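You operate a simulated robot arm through the tools that you are given. There is no shell and no other tool. Be economical: measure what you need, move in short steps, check, and stop when the job is done.

The job below is to be done with a simulated two-armed robot. You get a single attempt, and the scene is never put back.

TASK
Open the teal door, take the pale wood block and put it on the cupboard shelf of the ply counter and shut the door again. Then put the short red clamp on the top of the grey bench. Then push the left green door shut. The order counts.

Only the result counts: the job must be done as asked and must still hold three seconds after the hand-in. Knocking over, shifting, dropping, spilling or breaking anything else fails it.

THE ROBOT
Two 7-joint arms with two-finger grippers on one trunk, on a base that drives. Base frame: it is fixed to the floor where the robot stands at the start and does not move with it; the origin is under the middle of the robot, x ahead of it, y to its left, z up. Units: m, degrees, N and s.
The left shoulder is at the start at [0.071, 0.216, 1.32], the right one opposite. With the tool pointing down near the work surface each hand reaches from about 0.28 to 0.84 m from the robot's upright axis, wherever it stands, measured 20 degrees to its own side. Places, roughly: cupboard shelf of the ply counter [0.8, -0.2, 0.5]; left green door [-0.4, 6.9, 0.3]; pale wood block (9x4x3 cm) [-1.3, 1.8, 0.9]; short red clamp [-1.75, 1.5, 1]; teal door [0.6, 0, 0.5]; top of the grey bench [-3, 5.2, 0.8]. Payload 3.43 kg a hand.
The TCP of each hand is the grasp point between the finger pads, 0.02 m short of the fingertips. In the tool frame z runs along the fingers and y along their closing line. Largest opening 0.124 m; the body of the gripper starts 0.093 m behind the TCP.
Orientation is told as [roll, pitch, yaw] about the base's x, y, z axes, in that order, counted from this pose: with the fingers straight down and closing along the base's y, the tool's x points along the base's -x, its y along +y and its z along -z.

THE INTERFACE
- The arms move only by the tool move_arm. It takes "left_moves", "right_moves" or both (then of equal length, played together; a hand with none holds still); each is a list of rows, each an object (a shift or turn left out is 0, a gripper value left out holds the last) with "grip": the gripper command, from -1 (shut) to 1 (fully open), values between in proportion; "xyz": the shift along the tool's x, y, z in m, a list of three; "angular": the turn, a rotation vector about the tool's x, y, z in rad, a list of three. In form: [{"grip": grip, "xyz": [dx, dy, dz], "angular": [rx, ry, rz]}, ...]. A call has 1 to 20 rows; each row shifts and turns the commanded pose from where the row before left it, along the tool's axes as they then stand. Rows are played at 5 a second. More than 0.05 m and 8.6 degrees between two rows, or a gripper value outside its range, and nothing of the call is played. Where a pose cannot be reached the arm comes as near as it can. A force on the tool above 40 N (or 10 N above the force at the start of the call, whichever is more), or a blocked arm, ends the call early, and 0.2 s more pass. Each finger travels about 0.072 m/s and halts on what it meets, pressing with about 26 N; the grip force reading is that of the motor and also rises with nothing between the fingers. The clock runs only during rows and for 0.2 s after the last one: add rows that do not move to give the fingers time. It gives the time, the measured TCP pose, the force on the tool (base axes), the opening and the grip force at its end, in the units of the frame above (readings bear some noise), with the torque about the TCP (base axes, N m) and any sound that the robot's microphone picked up.
- Cameras (640 x 400 px; columns grow to the right, rows downward): "scene" is now at [0.1696, 0.0235, 1.4549]; the picture's right is [0.34, -0.94, 0.00], its down [-0.82, -0.30, -0.48] and it looks along [0.46, 0.17, -0.87] (base axes); focal length 286 px, centre (320, 200). "left" rides on the left gripper at [0.082, -0.014, -0.14] in its tool frame; the picture's right is [0.17, 0.99, 0.00], its down [-0.83, 0.14, -0.54] and it looks along [-0.53, 0.09, 0.84] (tool axes); focal length 243 px, centre (320, 200). "right" rides on the right gripper at [0.082, 0.014, -0.14] in its tool frame; the picture's right is [-0.17, 0.99, 0.00], its down [-0.83, -0.14, -0.54] and it looks along [-0.53, -0.09, 0.84] (tool axes); focal length 243 px, centre (320, 200). There is no depth. A picture from a camera that has moved, and an enlarged one, comes with that camera's place and axes in the base frame and with its lens.
- capture(camera): a new picture of that camera. It takes no simulated time.
- slide_trunk(by): slides the trunk up (or, below 0, down) by that many m; the arms and the scene camera ride with it, the base frame stays. It gives what a move gives, with no picture.
- steer(legs): drives the robot by 1 to 6 legs, each [ahead, left, turn to the left] in m, m and degrees, along the robot's own axes; the way and the turn of a leg run together, so that a leg with both is an arc; at most 1.5 m and 180 degrees a leg. The arms and the cameras ride along, it lands a little off, and it stops where it bumps. It gives what a move gives.
- aim_head(pan, tilt): turns the head with the scene camera to pan (to the left, within 80 degrees either way) and tilt (down, from -29 to 69), counted from straight ahead of the robot. It gives what a move gives.
- zoom(camera, box): a new picture of the part [left, top, right, bottom] of that camera's present view, enlarged. It takes no simulated time.
- finish_job(): hands the job in; it is judged then, once.

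Work in short steps. Places have to be worked out from the pictures, the camera data and where the tool is seen: move nearer, look again, correct. Check each grasp and each placing, and mend what went wrong. You have 165 turns and 138 pictures in all, those below and enlarged ones among them. Open the grippers and draw the arms clear of the work before you hand the job in, unless the task says otherwise; then end with one line.

The tools are called after "Request:" by a JSON object that holds its "op" and its "data". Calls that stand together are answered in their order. move_arm: Moves the arms, as the interface text tells. Its arguments: {"type":"object","properties":{"left_moves":{"type":"array","items":{"type":"object","properties":{"grip":{"type":"number"},"xyz":{"type":"array","items":{"type":"number"}},"angular":{"type":"array","items":{"type":"number"}}}}},"right_moves":{"type":"array","items":{"type":"object","properties":{"grip":{"type":"number"},"xyz":{"type":"array","items":{"type":"number"}},"angular":{"type":"array","items":{"type":"number"}}}}}},"required":[]} The other tools are called the same way: slide_trunk (by) slides the trunk up or down; steer (legs) drives the base; aim_head (pan, tilt) turns the head that bears the scene camera; capture (camera) takes a picture; zoom (camera, box) takes an enlarged picture of a part of a camera's view; finish_job () hands the job in.

At the start:

```text
t: 0.0
left_position: [0.5011, 0.4279, 0.8164]
left_tcp_rot: [0.4, -0.9, 0.1]
left_contact_force: [39.1, 36.7, -160.5]
left_moment: [-2.12, -7.19, -2.14]
left_gripper_width: 0.1242
left_gripper_force: 0.1
right_position: [0.3545, -0.0143, 0.7403]
right_tcp_rot: [0.0, -0.1, 0.0]
right_contact_force: [0.4, 0.4, 0.2]
right_moment: [0.03, -0.04, 0.0]
right_gripper_width: 0.124
right_gripper_force: 0.1
trunk travel left (down, up): [-0.475, 0.116]
robot x, y, heading: [0.0023, 0.0026, 0.2]
head pan, tilt: [20.1, 61.0]
```

scene: 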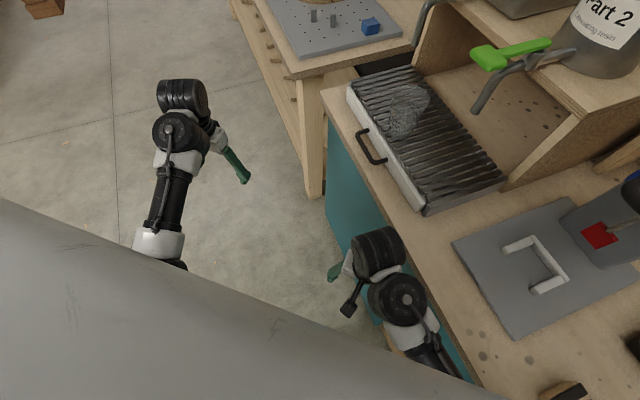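
right: 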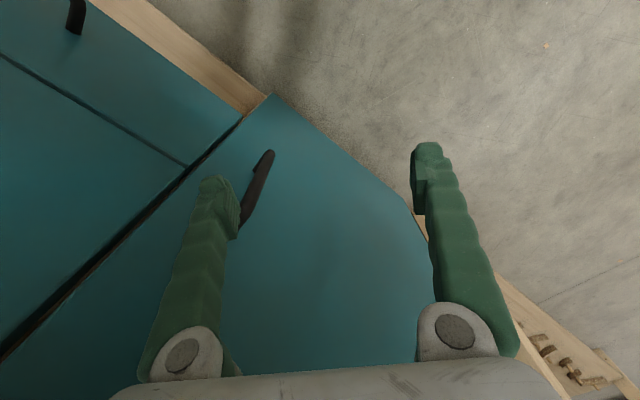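
left: 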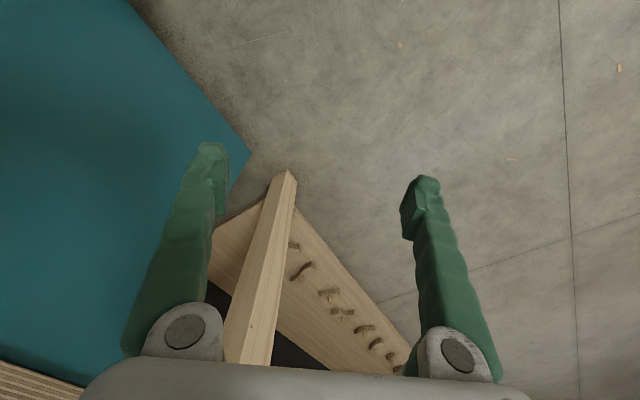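

The left hand reads a large force at the start, so I check whether it is a bias or a contact with a motionless row. I also look straight ahead.

Request:
{"op": "move_arm", "data": {"left_moves": [{"grip": 1}]}}

Request:
{"op": "aim_head", "data": {"pan": -10, "tilt": 45}}

Request:
{"op": "capture", "data": {"camera": "scene"}}

```text
t: 0.4
left_position: [0.5023, 0.4302, 0.8162]
left_tcp_rot: [0.5, -1.3, -0.1]
left_contact_force: [21.9, 19.9, -75.6]
left_moment: [-1.23, -2.9, -1.07]
left_gripper_width: 0.1239
left_gripper_force: 0.0
right_position: [0.3548, -0.0139, 0.7407]
right_tcp_rot: [0.0, 0.0, 0.0]
right_contact_force: [-0.4, -0.4, -0.2]
right_moment: [0.0, 0.03, -0.02]
right_gripper_width: 0.1239
right_gripper_force: 0.1
trunk travel left (down, up): [-0.475, 0.116]
robot x, y, heading: [-0.0011, -0.0009, 0.1]
head pan, tilt: [20.1, 61.0]
```

```text
t: 1.4
left_position: [0.5019, 0.428, 0.8152]
left_tcp_rot: [0.5, -1.3, 0.0]
left_contact_force: [17.7, 24.4, -79.8]
left_moment: [-2.0, -3.98, -1.58]
left_gripper_width: 0.1239
left_gripper_force: 0.1
right_position: [0.356, -0.0148, 0.7401]
right_tcp_rot: [0.0, -0.1, -0.1]
right_contact_force: [0.6, -0.3, 0.1]
right_moment: [-0.04, -0.02, 0.02]
right_gripper_width: 0.1242
right_gripper_force: 0.0
trunk travel left (down, up): [-0.475, 0.116]
robot x, y, heading: [-0.0046, -0.0007, -0.0]
head pan, tilt: [-10.0, 45.0]
```

```text
134 pictures are left
camera scene: at [0.1882, -0.013, 1.4755], right [-0.17, -0.98, 0.0], down [-0.7, 0.12, -0.71], along [0.7, -0.12, -0.71], focal length 286 px, centre (320, 200)
```

scene: 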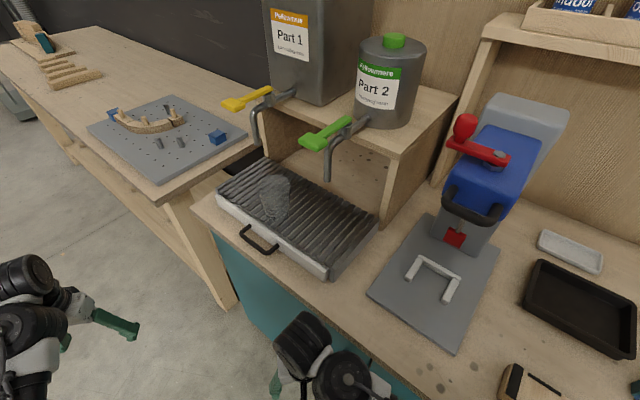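

Nothing visible touches the left hand. I move it slightly to see how the force answers.

Request:
{"op": "move_arm", "data": {"left_moves": [{"xyz": [0.02, 0, -0.02]}, {"xyz": [0.02, 0, -0.02]}, {}]}}

Request:
{"op": "aim_head", "data": {"pan": 60, "tilt": 60}}

Request:
{"op": "capture", "data": {"camera": "scene"}}

```text
t: 1.6
left_position: [0.5023, 0.4296, 0.8191]
left_tcp_rot: [0.8, -1.8, 0.0]
left_contact_force: [14.5, 10.6, -34.4]
left_moment: [-0.66, -0.61, -0.4]
left_gripper_width: 0.124
left_gripper_force: 0.1
left hand out of reach, approached as far as the arm can: row 1
right_position: [0.3548, -0.0133, 0.7415]
right_tcp_rot: [-0.1, 0.0, 0.1]
right_contact_force: [0.8, 0.6, 0.0]
right_moment: [0.03, 0.03, -0.01]
right_gripper_width: 0.1239
right_gripper_force: 0.1
trunk travel left (down, up): [-0.475, 0.116]
robot x, y, heading: [-0.0073, 0.0034, 0.1]
head pan, tilt: [-10.0, 45.0]
stopped in row 1 (left hand): the force on the tool passed its limit at 136 N (the readings are from after the stop); the commanded pose is now the measured one
```

```text
t: 3.0
left_position: [0.5019, 0.4283, 0.8188]
left_tcp_rot: [0.7, -1.8, -0.1]
left_contact_force: [12.7, 16.5, -57.3]
left_moment: [-1.2, -2.79, -1.06]
left_gripper_width: 0.124
left_gripper_force: 0.1
right_position: [0.3554, -0.0143, 0.7401]
right_tcp_rot: [0.0, 0.1, 0.1]
right_contact_force: [-0.2, -0.1, 0.7]
right_moment: [-0.01, 0.03, 0.02]
right_gripper_width: 0.1237
right_gripper_force: 0.0
trunk travel left (down, up): [-0.475, 0.116]
robot x, y, heading: [0.0009, -0.002, 0.3]
head pan, tilt: [60.0, 60.0]
```

```text
133 pictures are left
camera scene: at [0.1415, 0.0587, 1.456], right [0.87, -0.5, 0.0], down [-0.43, -0.75, -0.5], along [0.25, 0.43, -0.87], focal length 286 px, centre (320, 200)
```

scene: 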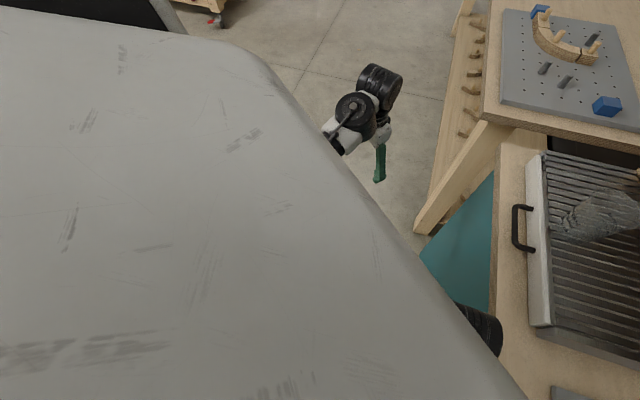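

The wrist seems folded against its own forearm, so I try the other direction: forward and down.

Request:
{"op": "move_arm", "data": {"left_moves": [{"xyz": [-0.01, 0.01, 0.02]}, {"xyz": [-0.01, 0.01, 0.02]}, {}]}}

```text
t: 3.8
left_position: [0.5233, 0.4508, 0.78]
left_tcp_rot: [0.8, -1.7, 0.0]
left_contact_force: [0.0, -1.2, 0.5]
left_moment: [0.01, 0.01, 0.02]
left_gripper_width: 0.1241
left_gripper_force: 0.0
right_position: [0.3548, -0.0135, 0.7403]
right_tcp_rot: [0.0, -0.2, -0.1]
right_contact_force: [-0.3, -1.0, -1.0]
right_moment: [-0.04, -0.02, -0.02]
right_gripper_width: 0.1238
right_gripper_force: 0.0
trunk travel left (down, up): [-0.475, 0.116]
robot x, y, heading: [-0.0019, -0.0024, -0.2]
head pan, tilt: [60.0, 60.0]
```

The left hand is free now. I back off half a metre so the head camera sees the cupboard front.

Request:
{"op": "steer", "data": {"legs": [[-0.5, 0, 0]]}}

Request:
{"op": "aim_head", "data": {"pan": 0, "tilt": 40}}

Request:
{"op": "capture", "data": {"camera": "scene"}}

Request:
{"op": "aim_head", "data": {"pan": 75, "tilt": 25}}

Request:
{"op": "capture", "data": {"camera": "scene"}}

```text
t: 7.4
left_position: [0.0303, 0.4473, 0.7796]
left_tcp_rot: [0.7, -1.7, -0.6]
left_contact_force: [0.4, 0.1, 0.3]
left_moment: [0.0, 0.0, -0.04]
left_gripper_width: 0.124
left_gripper_force: 0.0
right_position: [-0.1428, -0.016, 0.7405]
right_tcp_rot: [0.0, -0.1, -0.5]
right_contact_force: [0.0, 0.3, -0.7]
right_moment: [0.01, -0.03, -0.02]
right_gripper_width: 0.1239
right_gripper_force: 0.1
trunk travel left (down, up): [-0.475, 0.116]
robot x, y, heading: [-0.4987, -0.002, -0.7]
head pan, tilt: [60.0, 60.0]
```

```text
t: 8.7
left_position: [0.0295, 0.4481, 0.7806]
left_tcp_rot: [0.7, -1.7, -0.6]
left_contact_force: [-0.9, 0.0, 0.0]
left_moment: [0.02, 0.0, 0.02]
left_gripper_width: 0.124
left_gripper_force: 0.1
right_position: [-0.1441, -0.0166, 0.7399]
right_tcp_rot: [0.0, 0.0, -0.5]
right_contact_force: [0.5, -0.2, -0.1]
right_moment: [0.0, -0.01, 0.02]
right_gripper_width: 0.1242
right_gripper_force: 0.0
trunk travel left (down, up): [-0.475, 0.116]
robot x, y, heading: [-0.4982, 0.0059, -0.6]
head pan, tilt: [0.0, 40.0]
```

```text
132 pictures are left
camera scene: at [-0.3047, 0.0016, 1.4827], right [-0.01, -1.0, 0.0], down [-0.64, 0.01, -0.77], along [0.77, -0.01, -0.64], focal length 286 px, centre (320, 200)
```

scene: 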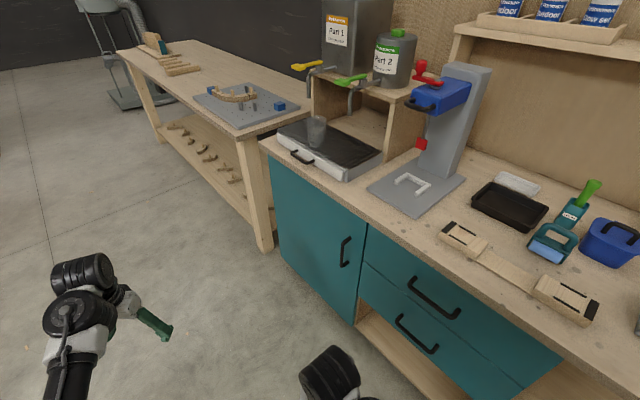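

```text
t: 10.1
left_position: [0.03, 0.447, 0.7807]
left_tcp_rot: [0.7, -1.7, -0.6]
left_contact_force: [-0.4, -0.9, -0.4]
left_moment: [-0.01, 0.0, -0.03]
left_gripper_width: 0.124
left_gripper_force: 0.0
right_position: [-0.1429, -0.0152, 0.7405]
right_tcp_rot: [0.0, -0.1, -0.5]
right_contact_force: [1.2, 0.3, -0.7]
right_moment: [0.04, 0.0, -0.01]
right_gripper_width: 0.1242
right_gripper_force: 0.1
trunk travel left (down, up): [-0.475, 0.116]
robot x, y, heading: [-0.4985, 0.006, -0.7]
head pan, tilt: [75.0, 25.0]
```

```text
131 pictures are left
camera scene: at [-0.365, 0.0911, 1.5061], right [0.96, -0.27, 0.0], down [-0.11, -0.41, -0.91], along [0.24, 0.87, -0.42], focal length 286 px, centre (320, 200)
```

scene: 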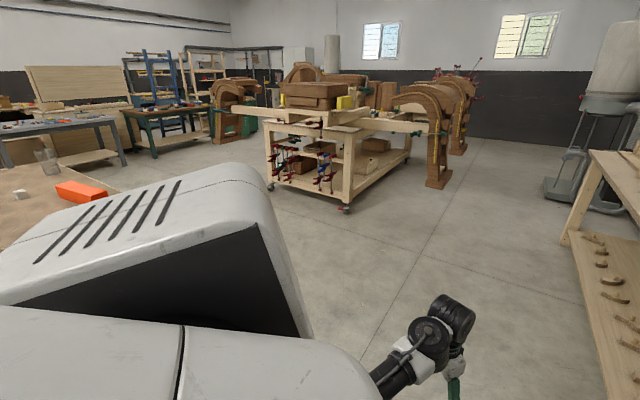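

I judge the teal door's latch edge to be near (0.345,-0.16) and its hinge near (0.81,0.24), so its face runs at about 41°. The handle is about [0.4,-0.1,0.62]. I drive to face the door squarely, with the latch a little to the left of my axis.

Request:
{"op": "steer", "data": {"legs": [[0.238, 0.306, 0], [0, 0, -48]]}}

Request:
{"op": "aim_head", "data": {"pan": 10, "tilt": 48}}

Request:
{"op": "capture", "data": {"camera": "scene"}}

Request:
{"op": "capture", "data": {"camera": "left"}}

```text
t: 17.7
left_position: [0.4245, 0.2133, 0.7802]
left_tcp_rot: [0.7, -1.8, -48.6]
left_contact_force: [-0.1, -0.3, 0.8]
left_moment: [-0.01, 0.01, 0.0]
left_gripper_width: 0.1241
left_gripper_force: 0.2
right_position: [-0.0357, 0.033, 0.7403]
right_tcp_rot: [0.0, -0.1, -48.5]
right_contact_force: [0.4, -1.0, 0.9]
right_moment: [0.0, -0.01, 0.0]
right_gripper_width: 0.1242
right_gripper_force: 0.0
trunk travel left (down, up): [-0.475, 0.116]
robot x, y, heading: [-0.2615, 0.3097, -48.4]
head pan, tilt: [75.0, 25.0]
```

```text
t: 19.1
left_position: [0.4242, 0.2124, 0.7793]
left_tcp_rot: [0.6, -1.7, -48.6]
left_contact_force: [0.2, 0.8, 0.6]
left_moment: [0.05, 0.0, 0.01]
left_gripper_width: 0.1242
left_gripper_force: 0.1
right_position: [-0.0367, 0.0318, 0.7404]
right_tcp_rot: [0.0, -0.1, -48.5]
right_contact_force: [-0.5, 0.5, 0.1]
right_moment: [-0.01, 0.0, 0.0]
right_gripper_width: 0.1241
right_gripper_force: 0.1
trunk travel left (down, up): [-0.475, 0.116]
robot x, y, heading: [-0.2621, 0.3115, -48.4]
head pan, tilt: [10.0, 48.0]
```

```text
130 pictures are left
camera scene: at [-0.1266, 0.1788, 1.4713], right [-0.62, -0.78, 0.0], down [-0.58, 0.46, -0.67], along [0.52, -0.42, -0.74], focal length 286 px, centre (320, 200)
```

scene: 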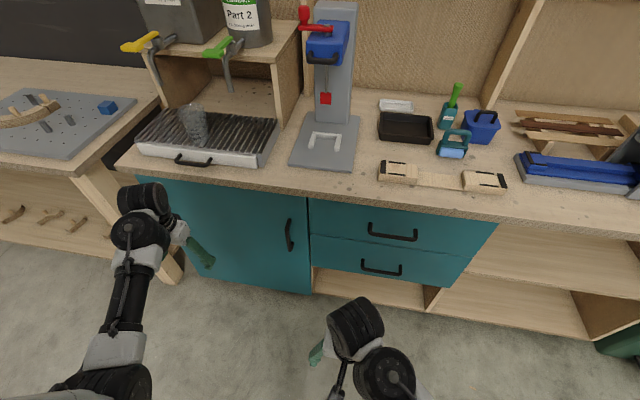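

```text
129 pictures are left
camera left: at [0.3557, 0.2682, 0.917], right [0.63, 0.78, 0.01], down [0.64, -0.52, 0.57], along [0.44, -0.35, -0.82], focal length 243 px, centre (320, 200)
```

left: 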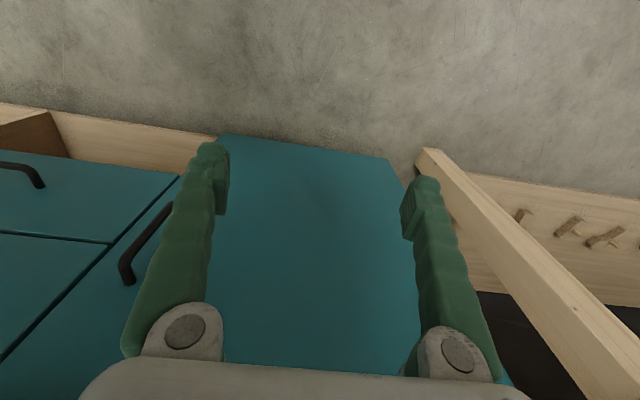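

The pictures agree well: handle bar middle at about [0.392,-0.098,0.644], 0.74 m ahead and 0.22 m left of my axis, vertical and about 16 cm long. I lower the trunk so the left arm can work horizontally, then pitch the left tool forward.

Request:
{"op": "slide_trunk", "data": {"by": -0.35}}

Request:
{"op": "move_arm", "data": {"left_moves": [{"angular": [0, -0.14, 0]}, {"angular": [0, -0.14, 0]}, {"angular": [0, -0.14, 0]}, {"angular": [0, -0.14, 0]}, {"angular": [0, -0.14, 0]}, {"angular": [0, -0.14, 0]}, {"angular": [0, -0.14, 0]}, {"angular": [0, -0.14, 0]}, {"angular": [0, -0.14, 0]}, {"angular": [0, -0.14, 0]}, {"angular": [0, -0.14, 0]}]}}

```text
t: 22.5
left_position: [0.424, 0.2143, 0.4312]
left_tcp_rot: [0.6, -1.8, -48.6]
left_contact_force: [0.0, 0.5, -0.5]
left_moment: [0.0, -0.01, -0.04]
left_gripper_width: 0.1238
left_gripper_force: 0.1
right_position: [-0.0354, 0.0325, 0.3914]
right_tcp_rot: [-0.1, -0.2, -48.5]
right_contact_force: [0.0, -0.1, 0.1]
right_moment: [-0.01, -0.01, -0.01]
right_gripper_width: 0.1236
right_gripper_force: 0.0
trunk travel left (down, up): [-0.125, 0.466]
robot x, y, heading: [-0.2599, 0.3087, -48.4]
head pan, tilt: [10.0, 48.0]
```

```text
t: 23.4
left_position: [0.4869, 0.1597, 0.5025]
left_tcp_rot: [17.4, -25.8, -71.9]
left_contact_force: [-0.9, -0.7, 0.5]
left_moment: [0.02, 0.03, -0.01]
left_gripper_width: 0.124
left_gripper_force: 0.0
left hand out of reach, approached as far as the arm can: row 4
right_position: [-0.0358, 0.033, 0.3895]
right_tcp_rot: [0.0, 0.0, -48.4]
right_contact_force: [0.0, 0.2, -0.8]
right_moment: [0.04, 0.02, 0.02]
right_gripper_width: 0.1238
right_gripper_force: 0.0
trunk travel left (down, up): [-0.125, 0.466]
robot x, y, heading: [-0.2594, 0.3077, -48.4]
head pan, tilt: [10.0, 48.0]
stopped in row 4 (left hand): the arm was blocked; the commanded pose is now the measured one
```

Row 4 blocked, so this is a joint limit. I look at the arm's shape before re-posing it.

Request:
{"op": "capture", "data": {"camera": "scene"}}

```text
128 pictures are left
camera scene: at [-0.0524, 0.0949, 1.0962], right [-0.62, -0.78, 0.0], down [-0.58, 0.46, -0.67], along [0.52, -0.42, -0.74], focal length 286 px, centre (320, 200)
```

scene: 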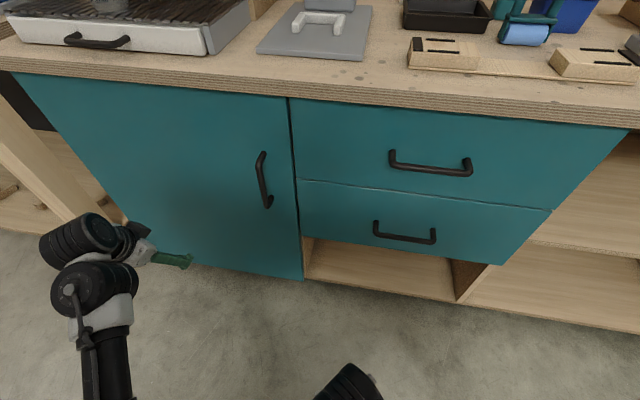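

The trunk also came forward as it lowered, so the arm is cramped. I back off 0.12 m, extend the hand a little, then rotate it to face forward.

Request:
{"op": "steer", "data": {"legs": [[-0.12, 0, 0]]}}

Request:
{"op": "move_arm", "data": {"left_moves": [{"xyz": [-0.038, 0, -0.016]}, {"xyz": [-0.038, 0, -0.016]}, {"xyz": [-0.038, 0, -0.016]}, {"xyz": [-0.038, 0, -0.016]}, {"angular": [-0.0104, -0.117, -0.0434]}, {"angular": [-0.0104, -0.117, -0.0434]}, {"angular": [-0.0104, -0.117, -0.0434]}, {"angular": [-0.0104, -0.117, -0.0434]}, {"angular": [-0.0104, -0.117, -0.0434]}, {"angular": [-0.0104, -0.117, -0.0434]}, {"angular": [-0.0104, -0.117, -0.0434]}, {"angular": [-0.0104, -0.117, -0.0434]}, {"angular": [-0.0104, -0.117, -0.0434]}]}}

```text
t: 24.7
left_position: [0.4068, 0.2503, 0.5041]
left_tcp_rot: [17.5, -25.9, -71.9]
left_contact_force: [1.2, 0.2, -0.6]
left_moment: [-0.01, 0.01, 0.01]
left_gripper_width: 0.1239
left_gripper_force: 0.0
right_position: [-0.1153, 0.124, 0.3916]
right_tcp_rot: [0.0, -0.1, -48.3]
right_contact_force: [-0.2, -0.2, 0.2]
right_moment: [-0.02, -0.01, -0.03]
right_gripper_width: 0.1241
right_gripper_force: 0.1
trunk travel left (down, up): [-0.125, 0.466]
robot x, y, heading: [-0.343, 0.3963, -48.3]
head pan, tilt: [10.0, 48.0]
```

```text
t: 26.4
left_position: [0.4286, 0.0965, 0.6821]
left_tcp_rot: [35.5, -42.4, -92.2]
left_contact_force: [1.0, 0.5, -0.3]
left_moment: [0.01, -0.01, 0.01]
left_gripper_width: 0.1241
left_gripper_force: 0.0
left hand out of reach, approached as far as the arm can: row 7, 8
right_position: [-0.1144, 0.1242, 0.3903]
right_tcp_rot: [0.0, 0.0, -48.5]
right_contact_force: [0.6, -0.5, -0.2]
right_moment: [0.0, 0.01, -0.03]
right_gripper_width: 0.1238
right_gripper_force: 0.2
trunk travel left (down, up): [-0.125, 0.466]
robot x, y, heading: [-0.3401, 0.3996, -48.5]
head pan, tilt: [10.0, 48.0]
stopped in row 8 (left hand): the arm was blocked; the commanded pose is now the measured one
```

It blocks again and yaws away instead. I look at the arm from the scene camera, turned toward the left arm.

Request:
{"op": "aim_head", "data": {"pan": 35, "tilt": 50}}

Request:
{"op": "capture", "data": {"camera": "scene"}}

```text
t: 27.3
left_position: [0.428, 0.0963, 0.6828]
left_tcp_rot: [35.5, -42.3, -92.0]
left_contact_force: [-0.1, -0.2, 0.0]
left_moment: [-0.01, -0.01, 0.03]
left_gripper_width: 0.1241
left_gripper_force: 0.1
right_position: [-0.1136, 0.1227, 0.3904]
right_tcp_rot: [-0.1, -0.1, -48.3]
right_contact_force: [0.5, -0.9, -0.2]
right_moment: [-0.03, -0.01, -0.02]
right_gripper_width: 0.1243
right_gripper_force: 0.0
trunk travel left (down, up): [-0.125, 0.466]
robot x, y, heading: [-0.3413, 0.3976, -48.4]
head pan, tilt: [35.0, 50.0]
```

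```text
127 pictures are left
camera scene: at [-0.1186, 0.2171, 1.0937], right [-0.23, -0.97, 0.0], down [-0.74, 0.18, -0.64], along [0.63, -0.15, -0.77], focal length 286 px, centre (320, 200)
```

scene: 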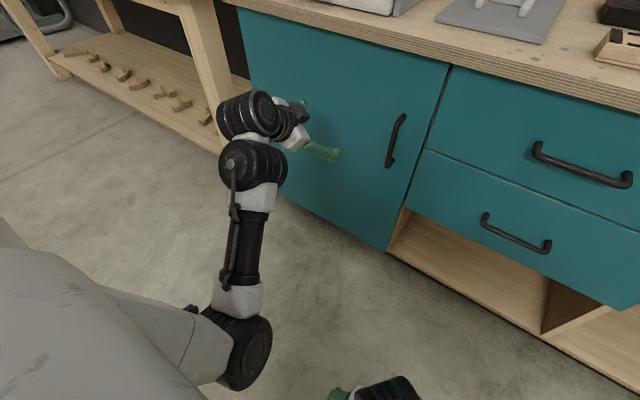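

The tool now points ahead and about 37° down with some roll, which is good enough to straddle the vertical bar. I move to a pre-grasp about 9 cm short of the handle and check.

Request:
{"op": "move_arm", "data": {"left_moves": [{"grip": 1, "xyz": [-0.03, -0.03, 0.006]}, {"xyz": [-0.03, -0.03, 0.006]}, {"xyz": [-0.03, -0.03, 0.006]}, {"xyz": [-0.028, -0.027, 0.006]}, {}]}}

Request:
{"op": "capture", "data": {"camera": "left"}}

Request:
{"op": "capture", "data": {"camera": "scene"}}

```text
t: 28.5
left_position: [0.3425, -0.0469, 0.6969]
left_tcp_rot: [35.3, -42.6, -91.7]
left_contact_force: [-0.2, 1.0, 0.2]
left_moment: [0.01, 0.01, -0.02]
left_gripper_width: 0.1241
left_gripper_force: 0.0
right_position: [-0.1134, 0.1238, 0.3899]
right_tcp_rot: [0.0, -0.1, -48.4]
right_contact_force: [0.1, 0.0, 0.2]
right_moment: [0.0, 0.02, -0.01]
right_gripper_width: 0.124
right_gripper_force: 0.1
trunk travel left (down, up): [-0.125, 0.466]
robot x, y, heading: [-0.3377, 0.3996, -48.3]
head pan, tilt: [35.0, 50.0]
```

```text
126 pictures are left
camera left: at [0.2554, 0.0884, 0.7187], right [0.82, 0.48, 0.31], down [-0.2, -0.25, 0.95], along [0.53, -0.84, -0.11], focal length 243 px, centre (320, 200)
```

left: 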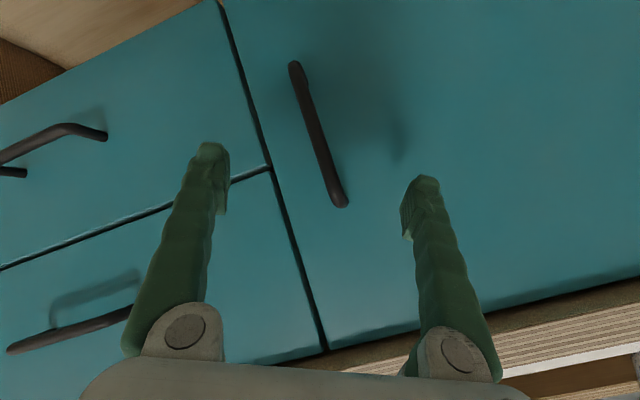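

```text
125 pictures are left
camera scene: at [-0.1185, 0.2173, 1.0937], right [-0.23, -0.97, 0.0], down [-0.75, 0.18, -0.64], along [0.63, -0.15, -0.77], focal length 286 px, centre (320, 200)
```

scene: 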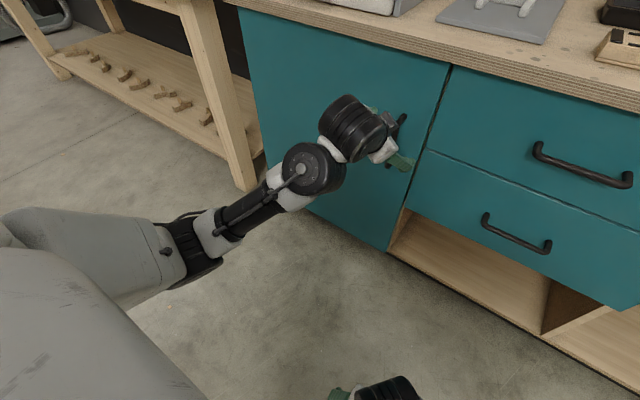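

The handle lies where I computed it, straight along the tool axis. I advance 0.08 m and close.

Request:
{"op": "move_arm", "data": {"left_moves": [{"xyz": [0, 0.002, 0.03]}, {"xyz": [0, 0.002, 0.03]}, {"xyz": [0, 0, 0.02]}, {}]}}

Request:
{"op": "capture", "data": {"camera": "left"}}

```text
t: 29.4
left_position: [0.3886, -0.0881, 0.6553]
left_tcp_rot: [35.1, -42.8, -91.6]
left_contact_force: [-9.0, 7.7, 5.8]
left_moment: [-0.28, -0.54, 0.65]
left_gripper_width: 0.1241
left_gripper_force: 0.1
right_position: [-0.1134, 0.1237, 0.3914]
right_tcp_rot: [-0.1, -0.1, -48.1]
right_contact_force: [-0.7, -0.3, 0.2]
right_moment: [0.04, -0.02, 0.0]
right_gripper_width: 0.1238
right_gripper_force: 0.1
trunk travel left (down, up): [-0.125, 0.466]
robot x, y, heading: [-0.3388, 0.3959, -48.2]
head pan, tilt: [35.0, 50.0]
stopped in row 4 (left hand): the force on the tool passed its limit at 48 N (the readings are from after the stop); the commanded pose is now the measured one
```

```text
124 pictures are left
camera left: at [0.3003, 0.0469, 0.6777], right [0.82, 0.48, 0.3], down [-0.2, -0.25, 0.95], along [0.54, -0.84, -0.11], focal length 243 px, centre (320, 200)
```

left: 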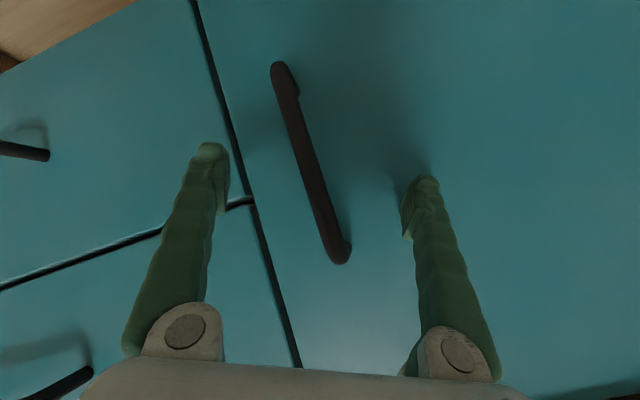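

The left finger's tip touches the door. I back off 6 mm and close on the bar.

Request:
{"op": "move_arm", "data": {"left_moves": [{"xyz": [0, 0, -0.006]}, {"grip": -1}, {"grip": -1}, {"grip": -1}, {"grip": -1}, {"grip": -1}]}}

Request:
{"op": "capture", "data": {"camera": "left"}}

```text
t: 30.8
left_position: [0.3828, -0.0873, 0.6556]
left_tcp_rot: [34.9, -42.6, -91.4]
left_contact_force: [-17.2, -6.1, -8.6]
left_moment: [-0.86, 1.78, -0.04]
left_gripper_width: 0.0243
left_gripper_force: 44.5
right_position: [-0.1148, 0.1235, 0.3903]
right_tcp_rot: [0.1, 0.0, -48.4]
right_contact_force: [-0.4, 0.5, -0.8]
right_moment: [0.01, 0.03, 0.01]
right_gripper_width: 0.1242
right_gripper_force: 0.1
trunk travel left (down, up): [-0.125, 0.466]
robot x, y, heading: [-0.343, 0.399, -48.3]
head pan, tilt: [35.0, 50.0]
```

```text
123 pictures are left
camera left: at [0.2957, 0.048, 0.6782], right [0.82, 0.48, 0.3], down [-0.2, -0.25, 0.95], along [0.53, -0.84, -0.11], focal length 243 px, centre (320, 200)
```

left: 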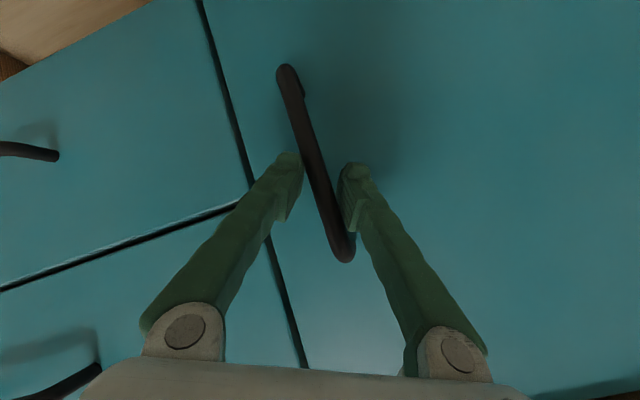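

The bar is gripped. I pull the first 15° of the arc, in small rows.

Request:
{"op": "move_arm", "data": {"left_moves": [{"grip": -1, "xyz": [0.012, -0.006, -0.018]}, {"xyz": [0.013, -0.005, -0.018]}, {"xyz": [0.013, -0.0045, -0.018]}, {"xyz": [0.014, -0.003, -0.018]}, {"xyz": [0.014, -0.003, -0.018]}, {"xyz": [0.015, -0.001, -0.018]}, {}]}}

Request:
{"op": "capture", "data": {"camera": "scene"}}

```text
t: 32.2
left_position: [0.3188, 0.0298, 0.6551]
left_tcp_rot: [34.6, -42.1, -89.9]
left_contact_force: [8.0, 3.9, -9.7]
left_moment: [-1.35, 2.22, 0.22]
left_gripper_width: 0.0237
left_gripper_force: 45.0
right_position: [-0.1123, 0.1248, 0.3891]
right_tcp_rot: [0.0, -0.1, -48.1]
right_contact_force: [-0.2, 0.5, -1.2]
right_moment: [0.03, 0.03, 0.01]
right_gripper_width: 0.124
right_gripper_force: 0.0
trunk travel left (down, up): [-0.125, 0.466]
robot x, y, heading: [-0.3377, 0.3924, -48.3]
head pan, tilt: [35.0, 50.0]
stopped in row 6 (left hand): the force on the tool passed its limit at 45 N (the readings are from after the stop); the commanded pose is now the measured one
```

```text
122 pictures are left
camera scene: at [-0.1163, 0.2182, 1.0935], right [-0.23, -0.97, 0.0], down [-0.75, 0.17, -0.64], along [0.63, -0.15, -0.77], focal length 286 px, centre (320, 200)
```

scene: 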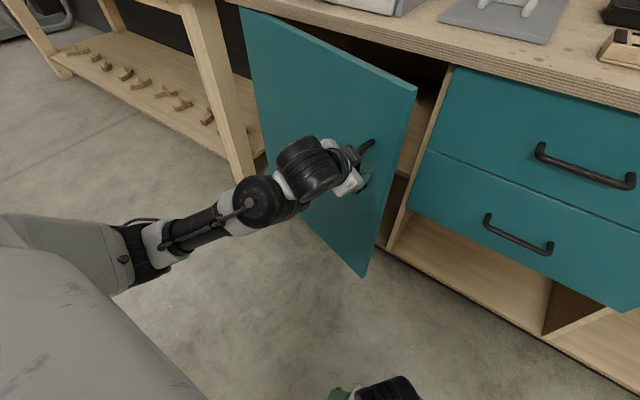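

The door is open about 15°. I continue along the arc, turning the hand with the door.

Request:
{"op": "move_arm", "data": {"left_moves": [{"xyz": [0.0168, -0.001, -0.0198], "angular": [0.034, -0.021, 0.03]}, {"xyz": [0.0168, -0.001, -0.0198], "angular": [0.034, -0.021, 0.03]}, {"xyz": [0.0168, -0.001, -0.0198], "angular": [0.034, -0.021, 0.03]}, {"xyz": [0.0168, -0.001, -0.0198], "angular": [0.034, -0.021, 0.03]}, {"xyz": [0.0168, -0.001, -0.0198], "angular": [0.034, -0.021, 0.03]}, {"xyz": [0.0168, -0.001, -0.0198], "angular": [0.034, -0.021, 0.03]}]}}

```text
t: 32.7
left_position: [0.3056, 0.0691, 0.6548]
left_tcp_rot: [34.3, -42.3, -93.6]
left_contact_force: [8.5, 3.1, -4.4]
left_moment: [-0.93, 2.49, 0.24]
left_gripper_width: 0.0237
left_gripper_force: 45.5
right_position: [-0.1113, 0.1257, 0.3903]
right_tcp_rot: [0.0, 0.0, -48.1]
right_contact_force: [-0.1, 0.4, 0.8]
right_moment: [-0.02, 0.02, 0.02]
right_gripper_width: 0.1242
right_gripper_force: 0.1
trunk travel left (down, up): [-0.125, 0.466]
robot x, y, heading: [-0.3406, 0.397, -48.0]
head pan, tilt: [35.0, 50.0]
stopped in row 2 (left hand): the force on the tool passed its limit at 46 N (the readings are from after the stop); the commanded pose is now the measured one
```

The force limit trips on the faster rows. I continue with slower steps and less turn.

Request:
{"op": "move_arm", "data": {"left_moves": [{"xyz": [0.011, 0.001, -0.011], "angular": [0.012, -0.008, 0.011]}, {"xyz": [0.011, 0.001, -0.011], "angular": [0.012, -0.008, 0.011]}, {"xyz": [0.011, 0.001, -0.011], "angular": [0.012, -0.008, 0.011]}, {"xyz": [0.011, 0.001, -0.011], "angular": [0.012, -0.008, 0.011]}, {"xyz": [0.011, 0.001, -0.011], "angular": [0.012, -0.008, 0.011]}, {"xyz": [0.011, 0.001, -0.011], "angular": [0.012, -0.008, 0.011]}, {"xyz": [0.011, 0.001, -0.011], "angular": [0.012, -0.008, 0.011]}, {"xyz": [0.011, 0.001, -0.011], "angular": [0.012, -0.008, 0.011]}]}}

Request:
{"op": "capture", "data": {"camera": "scene"}}

```text
t: 33.7
left_position: [0.2929, 0.1199, 0.6561]
left_tcp_rot: [35.5, -42.0, -98.3]
left_contact_force: [12.8, 2.8, -13.0]
left_moment: [-1.44, 1.73, 0.1]
left_gripper_width: 0.0244
left_gripper_force: 44.6
right_position: [-0.111, 0.1251, 0.3906]
right_tcp_rot: [-0.1, 0.0, -48.0]
right_contact_force: [0.4, 0.6, -0.2]
right_moment: [0.0, 0.01, 0.02]
right_gripper_width: 0.1238
right_gripper_force: 0.0
trunk travel left (down, up): [-0.125, 0.466]
robot x, y, heading: [-0.3352, 0.401, -48.0]
head pan, tilt: [35.0, 50.0]
stopped in row 4 (left hand): the force on the tool passed its limit at 87 N (the readings are from after the stop); the commanded pose is now the measured one
```

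```text
121 pictures are left
camera scene: at [-0.1141, 0.2192, 1.0932], right [-0.23, -0.97, 0.0], down [-0.75, 0.17, -0.64], along [0.62, -0.14, -0.77], focal length 286 px, centre (320, 200)
```

scene: 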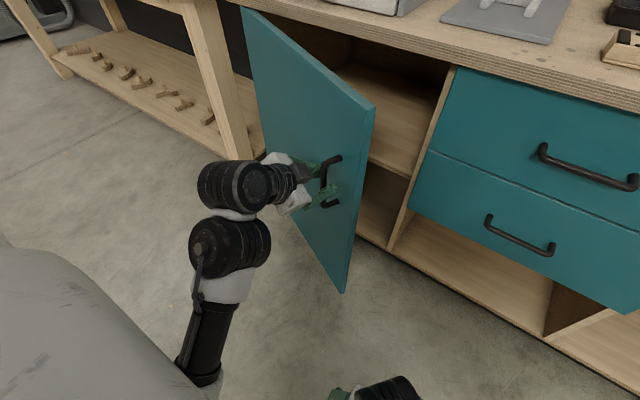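

The door is open about 26°. I release the handle, draw the left hand back and out to the left, and next push the door wider with the right hand from inside.

Request:
{"op": "move_arm", "data": {"left_moves": [{"grip": 1}, {"grip": 1}, {"grip": 1}, {"grip": 1}, {"xyz": [0, 0, -0.035]}, {"xyz": [0, 0, -0.035]}, {"xyz": [0, 0, -0.035]}, {"xyz": [0.029, 0.022, -0.017]}, {"xyz": [0.029, 0.022, -0.017]}, {"xyz": [0.029, 0.022, -0.017]}, {"xyz": [0.029, 0.022, -0.017]}, {"xyz": [0.029, 0.022, -0.017]}, {"xyz": [0.029, 0.022, -0.017]}, {"xyz": [0.029, 0.022, -0.017]}, {"xyz": [0.029, 0.022, -0.017]}]}}

Request:
{"op": "capture", "data": {"camera": "scene"}}

```text
t: 35.4
left_position: [0.2407, 0.0883, 0.7115]
left_tcp_rot: [42.6, -41.0, -114.1]
left_contact_force: [-0.2, -0.8, -0.6]
left_moment: [-0.05, 0.0, 0.01]
left_gripper_width: 0.124
left_gripper_force: 0.1
left hand out of reach, approached as far as the arm can: row 6, 7, 8
right_position: [-0.1123, 0.1267, 0.3903]
right_tcp_rot: [0.0, 0.0, -48.1]
right_contact_force: [0.2, 0.2, 0.2]
right_moment: [-0.01, 0.03, -0.03]
right_gripper_width: 0.124
right_gripper_force: 0.1
trunk travel left (down, up): [-0.125, 0.466]
robot x, y, heading: [-0.3404, 0.4015, -47.9]
head pan, tilt: [35.0, 50.0]
stopped in row 8 (left hand): the arm was blocked; the commanded pose is now the measured one
```

```text
120 pictures are left
camera scene: at [-0.116, 0.219, 1.0936], right [-0.23, -0.97, 0.0], down [-0.75, 0.17, -0.64], along [0.63, -0.15, -0.77], focal length 286 px, centre (320, 200)
```

scene: 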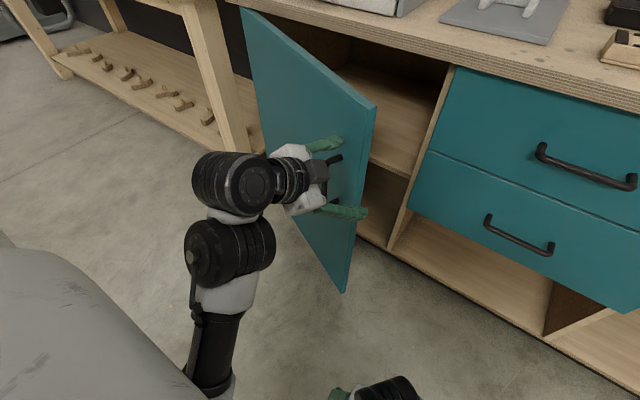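

The left arm is at a joint limit. The hand is free of the door, so I back the base 0.15 m for room and reopen its range.

Request:
{"op": "steer", "data": {"legs": [[-0.15, 0, 0]]}}

Request:
{"op": "move_arm", "data": {"left_moves": [{"xyz": [0.0, 0.04, 0]}, {"xyz": [0.0, 0.04, 0]}, {"xyz": [0.0, 0.04, 0]}, {"xyz": [0.0, 0.04, 0]}, {"xyz": [0, 0.04, 0.0]}]}}

Request:
{"op": "capture", "data": {"camera": "scene"}}

```text
t: 36.9
left_position: [0.141, 0.1953, 0.7106]
left_tcp_rot: [42.6, -41.2, -114.2]
left_contact_force: [0.2, 0.8, 0.3]
left_moment: [0.0, -0.02, -0.03]
left_gripper_width: 0.1239
left_gripper_force: 0.0
right_position: [-0.2091, 0.2349, 0.3901]
right_tcp_rot: [0.0, -0.1, -48.2]
right_contact_force: [-0.6, -0.5, 0.1]
right_moment: [0.01, -0.04, -0.04]
right_gripper_width: 0.1243
right_gripper_force: 0.1
trunk travel left (down, up): [-0.125, 0.466]
robot x, y, heading: [-0.4352, 0.5084, -48.4]
head pan, tilt: [35.0, 50.0]
```

```text
t: 38.1
left_position: [0.3124, 0.2169, 0.8115]
left_tcp_rot: [42.4, -41.3, -114.1]
left_contact_force: [-0.4, -0.6, -0.5]
left_moment: [0.0, -0.01, -0.02]
left_gripper_width: 0.1242
left_gripper_force: 0.0
right_position: [-0.2102, 0.2345, 0.3909]
right_tcp_rot: [-0.1, -0.1, -48.2]
right_contact_force: [-0.5, 0.0, -0.4]
right_moment: [0.02, -0.02, 0.01]
right_gripper_width: 0.1241
right_gripper_force: 0.0
trunk travel left (down, up): [-0.125, 0.466]
robot x, y, heading: [-0.4331, 0.5097, -48.2]
head pan, tilt: [35.0, 50.0]
```

```text
119 pictures are left
camera scene: at [-0.2145, 0.3277, 1.0936], right [-0.23, -0.97, 0.0], down [-0.75, 0.18, -0.64], along [0.63, -0.15, -0.77], focal length 286 px, centre (320, 200)
```

scene: 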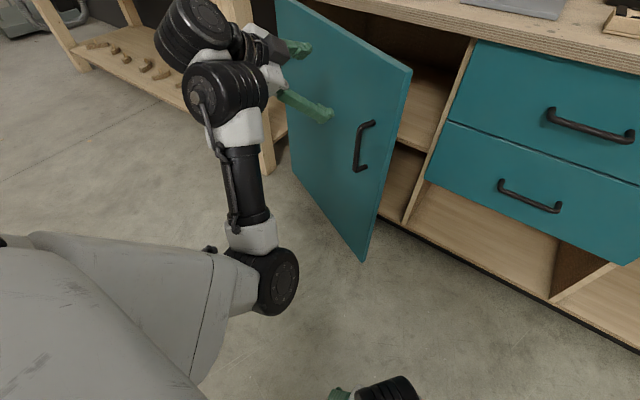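

With more room, I move the left hand outward to the left, clear of the door's swing.

Request:
{"op": "move_arm", "data": {"left_moves": [{"xyz": [0.035, 0.025, -0.019]}, {"xyz": [0.035, 0.025, -0.019]}, {"xyz": [0.035, 0.025, -0.019]}, {"xyz": [0.035, 0.025, -0.019]}, {"xyz": [0.035, 0.025, -0.019]}, {"xyz": [0.035, 0.025, -0.019]}, {"xyz": [0.035, 0.025, -0.019]}, {"xyz": [0.035, 0.025, -0.019]}]}}

Request:
{"op": "move_arm", "data": {"right_moves": [{"grip": -1, "xyz": [-0.045, 0, 0]}, {"grip": -1, "xyz": [-0.045, 0, 0]}, {"grip": -1, "xyz": [-0.045, 0, 0]}, {"grip": -1, "xyz": [-0.045, 0, 0]}, {"grip": -1, "xyz": [-0.045, 0, 0]}, {"grip": -1, "xyz": [-0.045, 0, 0]}, {"grip": -1, "xyz": [-0.045, 0, 0]}, {"grip": -1, "xyz": [-0.045, 0, 0]}, {"grip": -1, "xyz": [-0.045, 0, 0]}]}}

Request:
{"op": "capture", "data": {"camera": "scene"}}

```text
t: 39.9
left_position: [0.3799, 0.3201, 0.7736]
left_tcp_rot: [42.6, -41.2, -114.1]
left_contact_force: [-0.3, 0.6, -0.3]
left_moment: [-0.02, -0.01, -0.02]
left_gripper_width: 0.1239
left_gripper_force: 0.1
left hand out of reach, approached as far as the arm can: row 2, 3, 4, 5, 6, 7, 8
right_position: [-0.2098, 0.234, 0.39]
right_tcp_rot: [0.0, -0.1, -48.2]
right_contact_force: [0.2, 0.5, 0.1]
right_moment: [0.03, 0.01, -0.01]
right_gripper_width: 0.124
right_gripper_force: 0.0
trunk travel left (down, up): [-0.125, 0.466]
robot x, y, heading: [-0.4333, 0.5072, -48.0]
head pan, tilt: [35.0, 50.0]
```

```text
t: 41.9
left_position: [0.38, 0.3211, 0.7731]
left_tcp_rot: [42.6, -41.2, -114.2]
left_contact_force: [-0.3, 0.8, 0.6]
left_moment: [0.0, 0.01, -0.03]
left_gripper_width: 0.1238
left_gripper_force: 0.0
right_position: [0.0523, -0.0737, 0.3879]
right_tcp_rot: [-0.3, -0.4, -48.6]
right_contact_force: [-7.2, 2.1, -9.5]
right_moment: [-0.37, -0.83, 0.03]
right_gripper_width: 0.0
right_gripper_force: 26.1
trunk travel left (down, up): [-0.125, 0.466]
robot x, y, heading: [-0.4335, 0.5131, -48.2]
head pan, tilt: [35.0, 50.0]
```

```text
118 pictures are left
camera scene: at [-0.2146, 0.3292, 1.094], right [-0.23, -0.97, 0.0], down [-0.75, 0.17, -0.64], along [0.63, -0.15, -0.77], focal length 286 px, centre (320, 200)
```

scene: 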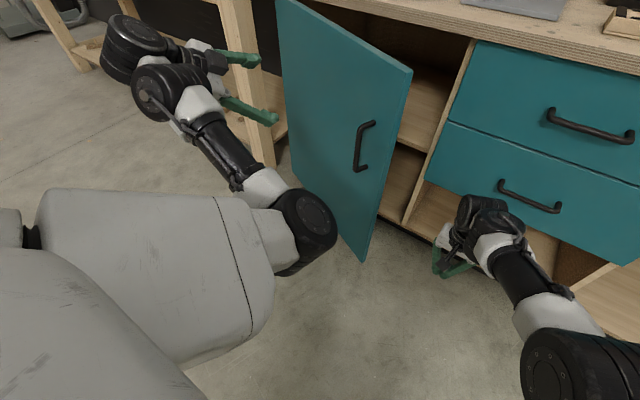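

The left hand would still be in the way of the door at 60°. I turn it outward to the left while shifting it left.

Request:
{"op": "move_arm", "data": {"left_moves": [{"grip": -1, "xyz": [0.02, 0.022, -0.003], "angular": [-0.086, 0.066, -0.072]}, {"grip": -1, "xyz": [0.018, 0.022, 0], "angular": [-0.086, 0.066, -0.072]}, {"xyz": [0.016, 0.023, 0.003], "angular": [-0.086, 0.066, -0.072]}, {"xyz": [0.014, 0.023, 0.006], "angular": [-0.086, 0.066, -0.072]}, {"xyz": [0.011, 0.023, 0.009], "angular": [-0.086, 0.066, -0.072]}, {"xyz": [0.008, 0.023, 0.012], "angular": [-0.086, 0.066, -0.072]}, {"xyz": [0.005, 0.023, 0.015], "angular": [-0.086, 0.066, -0.072]}, {"xyz": [0.003, 0.023, 0.018], "angular": [-0.086, 0.066, -0.072]}]}}

Request:
{"op": "capture", "data": {"camera": "scene"}}

```text
t: 43.7
left_position: [0.5598, 0.4527, 0.7717]
left_tcp_rot: [42.9, -41.3, -54.6]
left_contact_force: [-0.1, 0.2, -0.4]
left_moment: [0.0, -0.01, -0.03]
left_gripper_width: 0.0
left_gripper_force: 26.0
right_position: [0.0473, -0.073, 0.3835]
right_tcp_rot: [-0.5, 0.7, -49.2]
right_contact_force: [-0.1, -1.0, 1.0]
right_moment: [-0.01, 0.0, 0.0]
right_gripper_width: 0.0
right_gripper_force: 26.3
trunk travel left (down, up): [-0.125, 0.466]
robot x, y, heading: [-0.435, 0.5096, -48.0]
head pan, tilt: [35.0, 50.0]
```

```text
117 pictures are left
camera scene: at [-0.2145, 0.3279, 1.0937], right [-0.23, -0.97, 0.0], down [-0.75, 0.18, -0.64], along [0.63, -0.15, -0.77], focal length 286 px, centre (320, 200)
```

scene: 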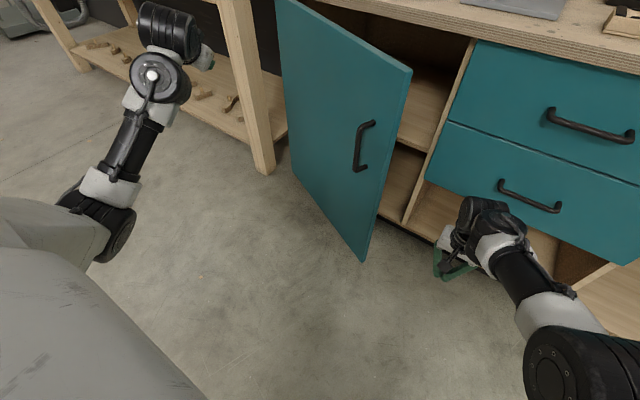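

The left hand is clear. I move the right hand in behind the door edge, then sweep it left.

Request:
{"op": "move_arm", "data": {"right_moves": [{"xyz": [-0.03, 0, -0.03]}, {"xyz": [-0.03, 0, -0.03]}, {"xyz": [0, 0.04, -0.03]}, {"xyz": [0, 0.04, 0]}, {"xyz": [0, 0.04, 0]}, {"xyz": [0, 0.04, 0]}, {"xyz": [0, 0.03, 0]}, {"xyz": [0, 0.03, 0]}, {"xyz": [0, 0.03, 0]}, {"xyz": [0, 0.03, 0]}, {"xyz": [0, 0.03, 0]}, {"xyz": [0, 0.03, 0]}, {"xyz": [0, 0.03, 0]}]}}

Request:
{"op": "capture", "data": {"camera": "scene"}}

```text
t: 44.4
left_position: [0.5573, 0.4533, 0.773]
left_tcp_rot: [42.8, -41.3, -54.5]
left_contact_force: [-0.4, 0.1, -0.4]
left_moment: [0.01, -0.02, -0.02]
left_gripper_width: 0.0
left_gripper_force: 26.1
right_position: [-0.0037, -0.023, 0.3351]
right_tcp_rot: [-1.1, 10.0, -49.5]
right_contact_force: [0.3, -0.3, 0.1]
right_moment: [0.01, 0.01, 0.04]
right_gripper_width: 0.0
right_gripper_force: 25.9
right hand out of reach, approached as far as the arm can: row 1, 2, 3
trunk travel left (down, up): [-0.125, 0.466]
robot x, y, heading: [-0.4405, 0.5088, -48.2]
head pan, tilt: [35.0, 50.0]
stopped in row 3 (right hand): the arm was blocked; the commanded pose is now the measured one
```

```text
116 pictures are left
camera scene: at [-0.2154, 0.3283, 1.0938], right [-0.23, -0.97, 0.0], down [-0.75, 0.18, -0.64], along [0.63, -0.15, -0.77], focal length 286 px, centre (320, 200)
```

scene: 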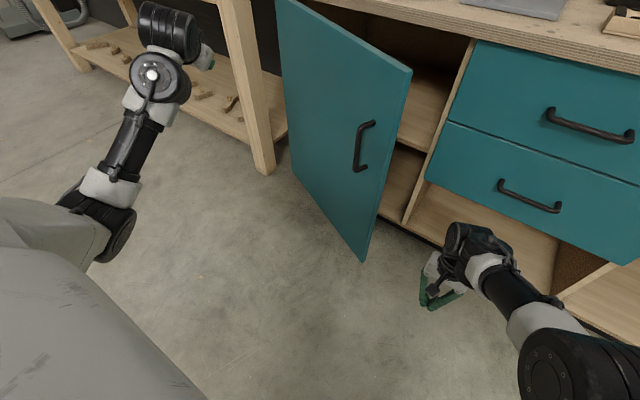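

The tool-down posture is at its limit out there. I pitch the right tool forward while extending it.

Request:
{"op": "move_arm", "data": {"right_moves": [{"xyz": [-0.01, 0, 0], "angular": [0, -0.11, 0]}, {"xyz": [-0.015, 0, 0], "angular": [0, -0.11, 0]}, {"xyz": [-0.02, 0, 0], "angular": [0, -0.11, 0]}, {"xyz": [-0.02, 0, 0], "angular": [0, -0.11, 0]}, {"xyz": [-0.025, 0, 0], "angular": [0, -0.11, 0]}, {"xyz": [-0.025, 0, 0], "angular": [0, -0.11, 0]}, {"xyz": [-0.025, 0, 0], "angular": [0, -0.11, 0]}, {"xyz": [-0.025, 0, 0], "angular": [0, -0.11, 0]}]}}

```text
t: 46.2
left_position: [0.558, 0.4524, 0.7718]
left_tcp_rot: [42.8, -41.2, -54.6]
left_contact_force: [-0.7, 0.3, 0.4]
left_moment: [0.02, 0.02, -0.01]
left_gripper_width: 0.0
left_gripper_force: 25.4
right_position: [0.1187, -0.1492, 0.3678]
right_tcp_rot: [-1.2, -40.8, -48.2]
right_contact_force: [0.7, 0.0, -0.5]
right_moment: [0.01, 0.05, -0.02]
right_gripper_width: 0.0
right_gripper_force: 26.3
right hand out of reach, approached as far as the arm can: row 1, 2, 3, 4
trunk travel left (down, up): [-0.125, 0.466]
robot x, y, heading: [-0.434, 0.5089, -48.2]
head pan, tilt: [35.0, 50.0]
```

The right hand is now at ahead 0.86 m, pitched 41° forward. I sweep it left against the door's inner face.

Request:
{"op": "move_arm", "data": {"right_moves": [{"xyz": [-0.005, 0.04, -0.03]}, {"xyz": [-0.005, 0.04, -0.03]}, {"xyz": [0, 0.04, 0]}, {"xyz": [0, 0.04, 0]}, {"xyz": [0, 0.04, 0]}, {"xyz": [0, 0.03, 0]}, {"xyz": [0, 0.03, 0]}, {"xyz": [0, 0.03, 0]}, {"xyz": [0, 0.03, 0]}, {"xyz": [0, 0.03, 0]}, {"xyz": [0, 0.03, 0]}, {"xyz": [0, 0.03, 0]}, {"xyz": [0, 0.03, 0]}, {"xyz": [0, 0.03, 0]}]}}

Request:
{"op": "capture", "data": {"camera": "scene"}}

```text
refused: row 1 steps farther than a row can; nothing moved
```

```text
115 pictures are left
camera scene: at [-0.2148, 0.3282, 1.0937], right [-0.23, -0.97, 0.0], down [-0.75, 0.18, -0.64], along [0.63, -0.15, -0.77], focal length 286 px, centre (320, 200)
```

scene: 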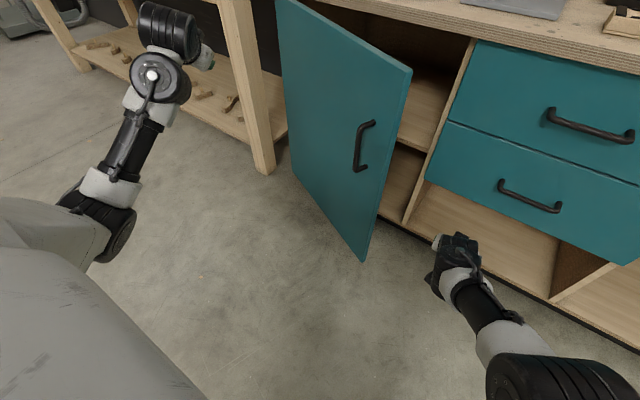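

The first step was a bit too long, so I repeat with smaller ones.

Request:
{"op": "move_arm", "data": {"right_moves": [{"xyz": [-0.005, 0.035, -0.025]}, {"xyz": [-0.005, 0.035, -0.025]}, {"xyz": [0, 0.04, 0]}, {"xyz": [0, 0.04, 0]}, {"xyz": [0, 0.04, 0]}, {"xyz": [0, 0.03, 0]}, {"xyz": [0, 0.03, 0]}, {"xyz": [0, 0.03, 0]}, {"xyz": [0, 0.03, 0]}, {"xyz": [0, 0.03, 0]}, {"xyz": [0, 0.03, 0]}, {"xyz": [0, 0.03, 0]}, {"xyz": [0, 0.03, 0]}, {"xyz": [0, 0.03, 0]}]}}

Request:
{"op": "capture", "data": {"camera": "scene"}}

```text
t: 49.4
left_position: [0.5583, 0.4517, 0.7733]
left_tcp_rot: [42.8, -41.3, -54.6]
left_contact_force: [-0.9, 0.5, 0.3]
left_moment: [-0.01, 0.0, 0.03]
left_gripper_width: 0.0
left_gripper_force: 25.7
right_position: [0.1483, -0.1069, 0.3979]
right_tcp_rot: [-3.6, -40.5, -48.6]
right_contact_force: [-0.1, 0.1, 0.4]
right_moment: [0.0, 0.02, 0.02]
right_gripper_width: 0.0
right_gripper_force: 26.0
right hand out of reach, approached as far as the arm can: row 3, 4, 5, 6, 7, 8, 9, 10, 11, 12, 13, 14
trunk travel left (down, up): [-0.125, 0.466]
robot x, y, heading: [-0.4357, 0.5153, -47.9]
head pan, tilt: [35.0, 50.0]
stopped in row 14 (right hand): the arm was blocked; the commanded pose is now the measured one
```

```text
114 pictures are left
camera scene: at [-0.215, 0.3276, 1.0936], right [-0.23, -0.97, 0.0], down [-0.75, 0.18, -0.64], along [0.63, -0.15, -0.77], focal length 286 px, centre (320, 200)
```

scene: 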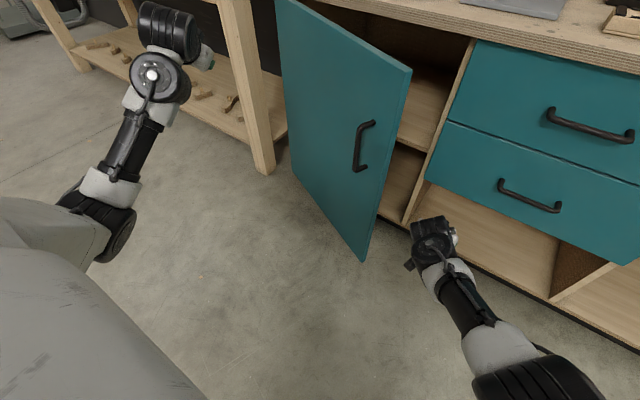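

The right arm can't reach further left, but turning the base to the left in place sweeps the extended hand along an arc that pushes the door open. I turn 25° first.

Request:
{"op": "steer", "data": {"legs": [[0, 0, 25]]}}

Request:
{"op": "aim_head", "data": {"pan": 10, "tilt": 50}}

Request:
{"op": "capture", "data": {"camera": "scene"}}

```text
t: 50.7
left_position: [0.5515, 0.6402, 0.7718]
left_tcp_rot: [42.8, -41.1, -43.7]
left_contact_force: [-0.7, -0.3, 0.4]
left_moment: [-0.01, -0.03, -0.03]
left_gripper_width: 0.0002
left_gripper_force: 26.1
right_position: [0.2471, 0.0049, 0.3976]
right_tcp_rot: [-4.4, -40.4, -38.6]
right_contact_force: [-0.2, 0.2, 0.7]
right_moment: [-0.03, -0.04, 0.0]
right_gripper_width: 0.0
right_gripper_force: 25.7
trunk travel left (down, up): [-0.125, 0.466]
robot x, y, heading: [-0.4384, 0.5099, -37.5]
head pan, tilt: [35.0, 50.0]
stopped in leg 1: the force on the tool passed its limit at 114 N (the readings are from after the stop); the commanded pose is now the measured one
```

```text
t: 51.6
left_position: [0.552, 0.639, 0.7719]
left_tcp_rot: [42.7, -41.2, -43.8]
left_contact_force: [0.5, 0.0, -0.8]
left_moment: [-0.03, 0.0, 0.0]
left_gripper_width: 0.0001
left_gripper_force: 26.3
right_position: [0.2476, 0.0043, 0.3977]
right_tcp_rot: [-4.4, -40.3, -38.6]
right_contact_force: [0.3, -0.3, -0.8]
right_moment: [-0.03, -0.01, 0.0]
right_gripper_width: 0.0
right_gripper_force: 26.4
trunk travel left (down, up): [-0.125, 0.466]
robot x, y, heading: [-0.435, 0.5079, -37.3]
head pan, tilt: [10.0, 50.0]
```

```text
113 pictures are left
camera scene: at [-0.1932, 0.34, 1.0936], right [-0.46, -0.89, 0.0], down [-0.68, 0.35, -0.64], along [0.57, -0.3, -0.77], focal length 286 px, centre (320, 200)
```

scene: 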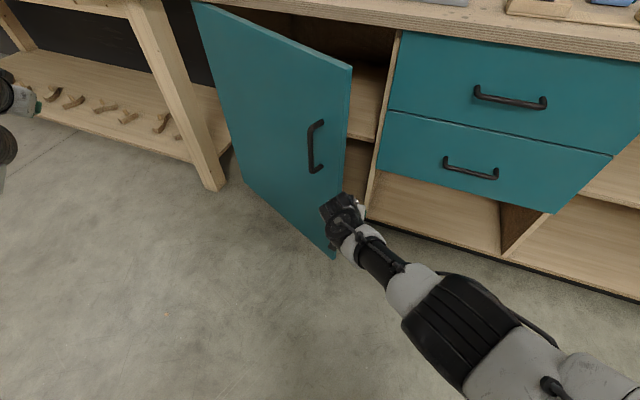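

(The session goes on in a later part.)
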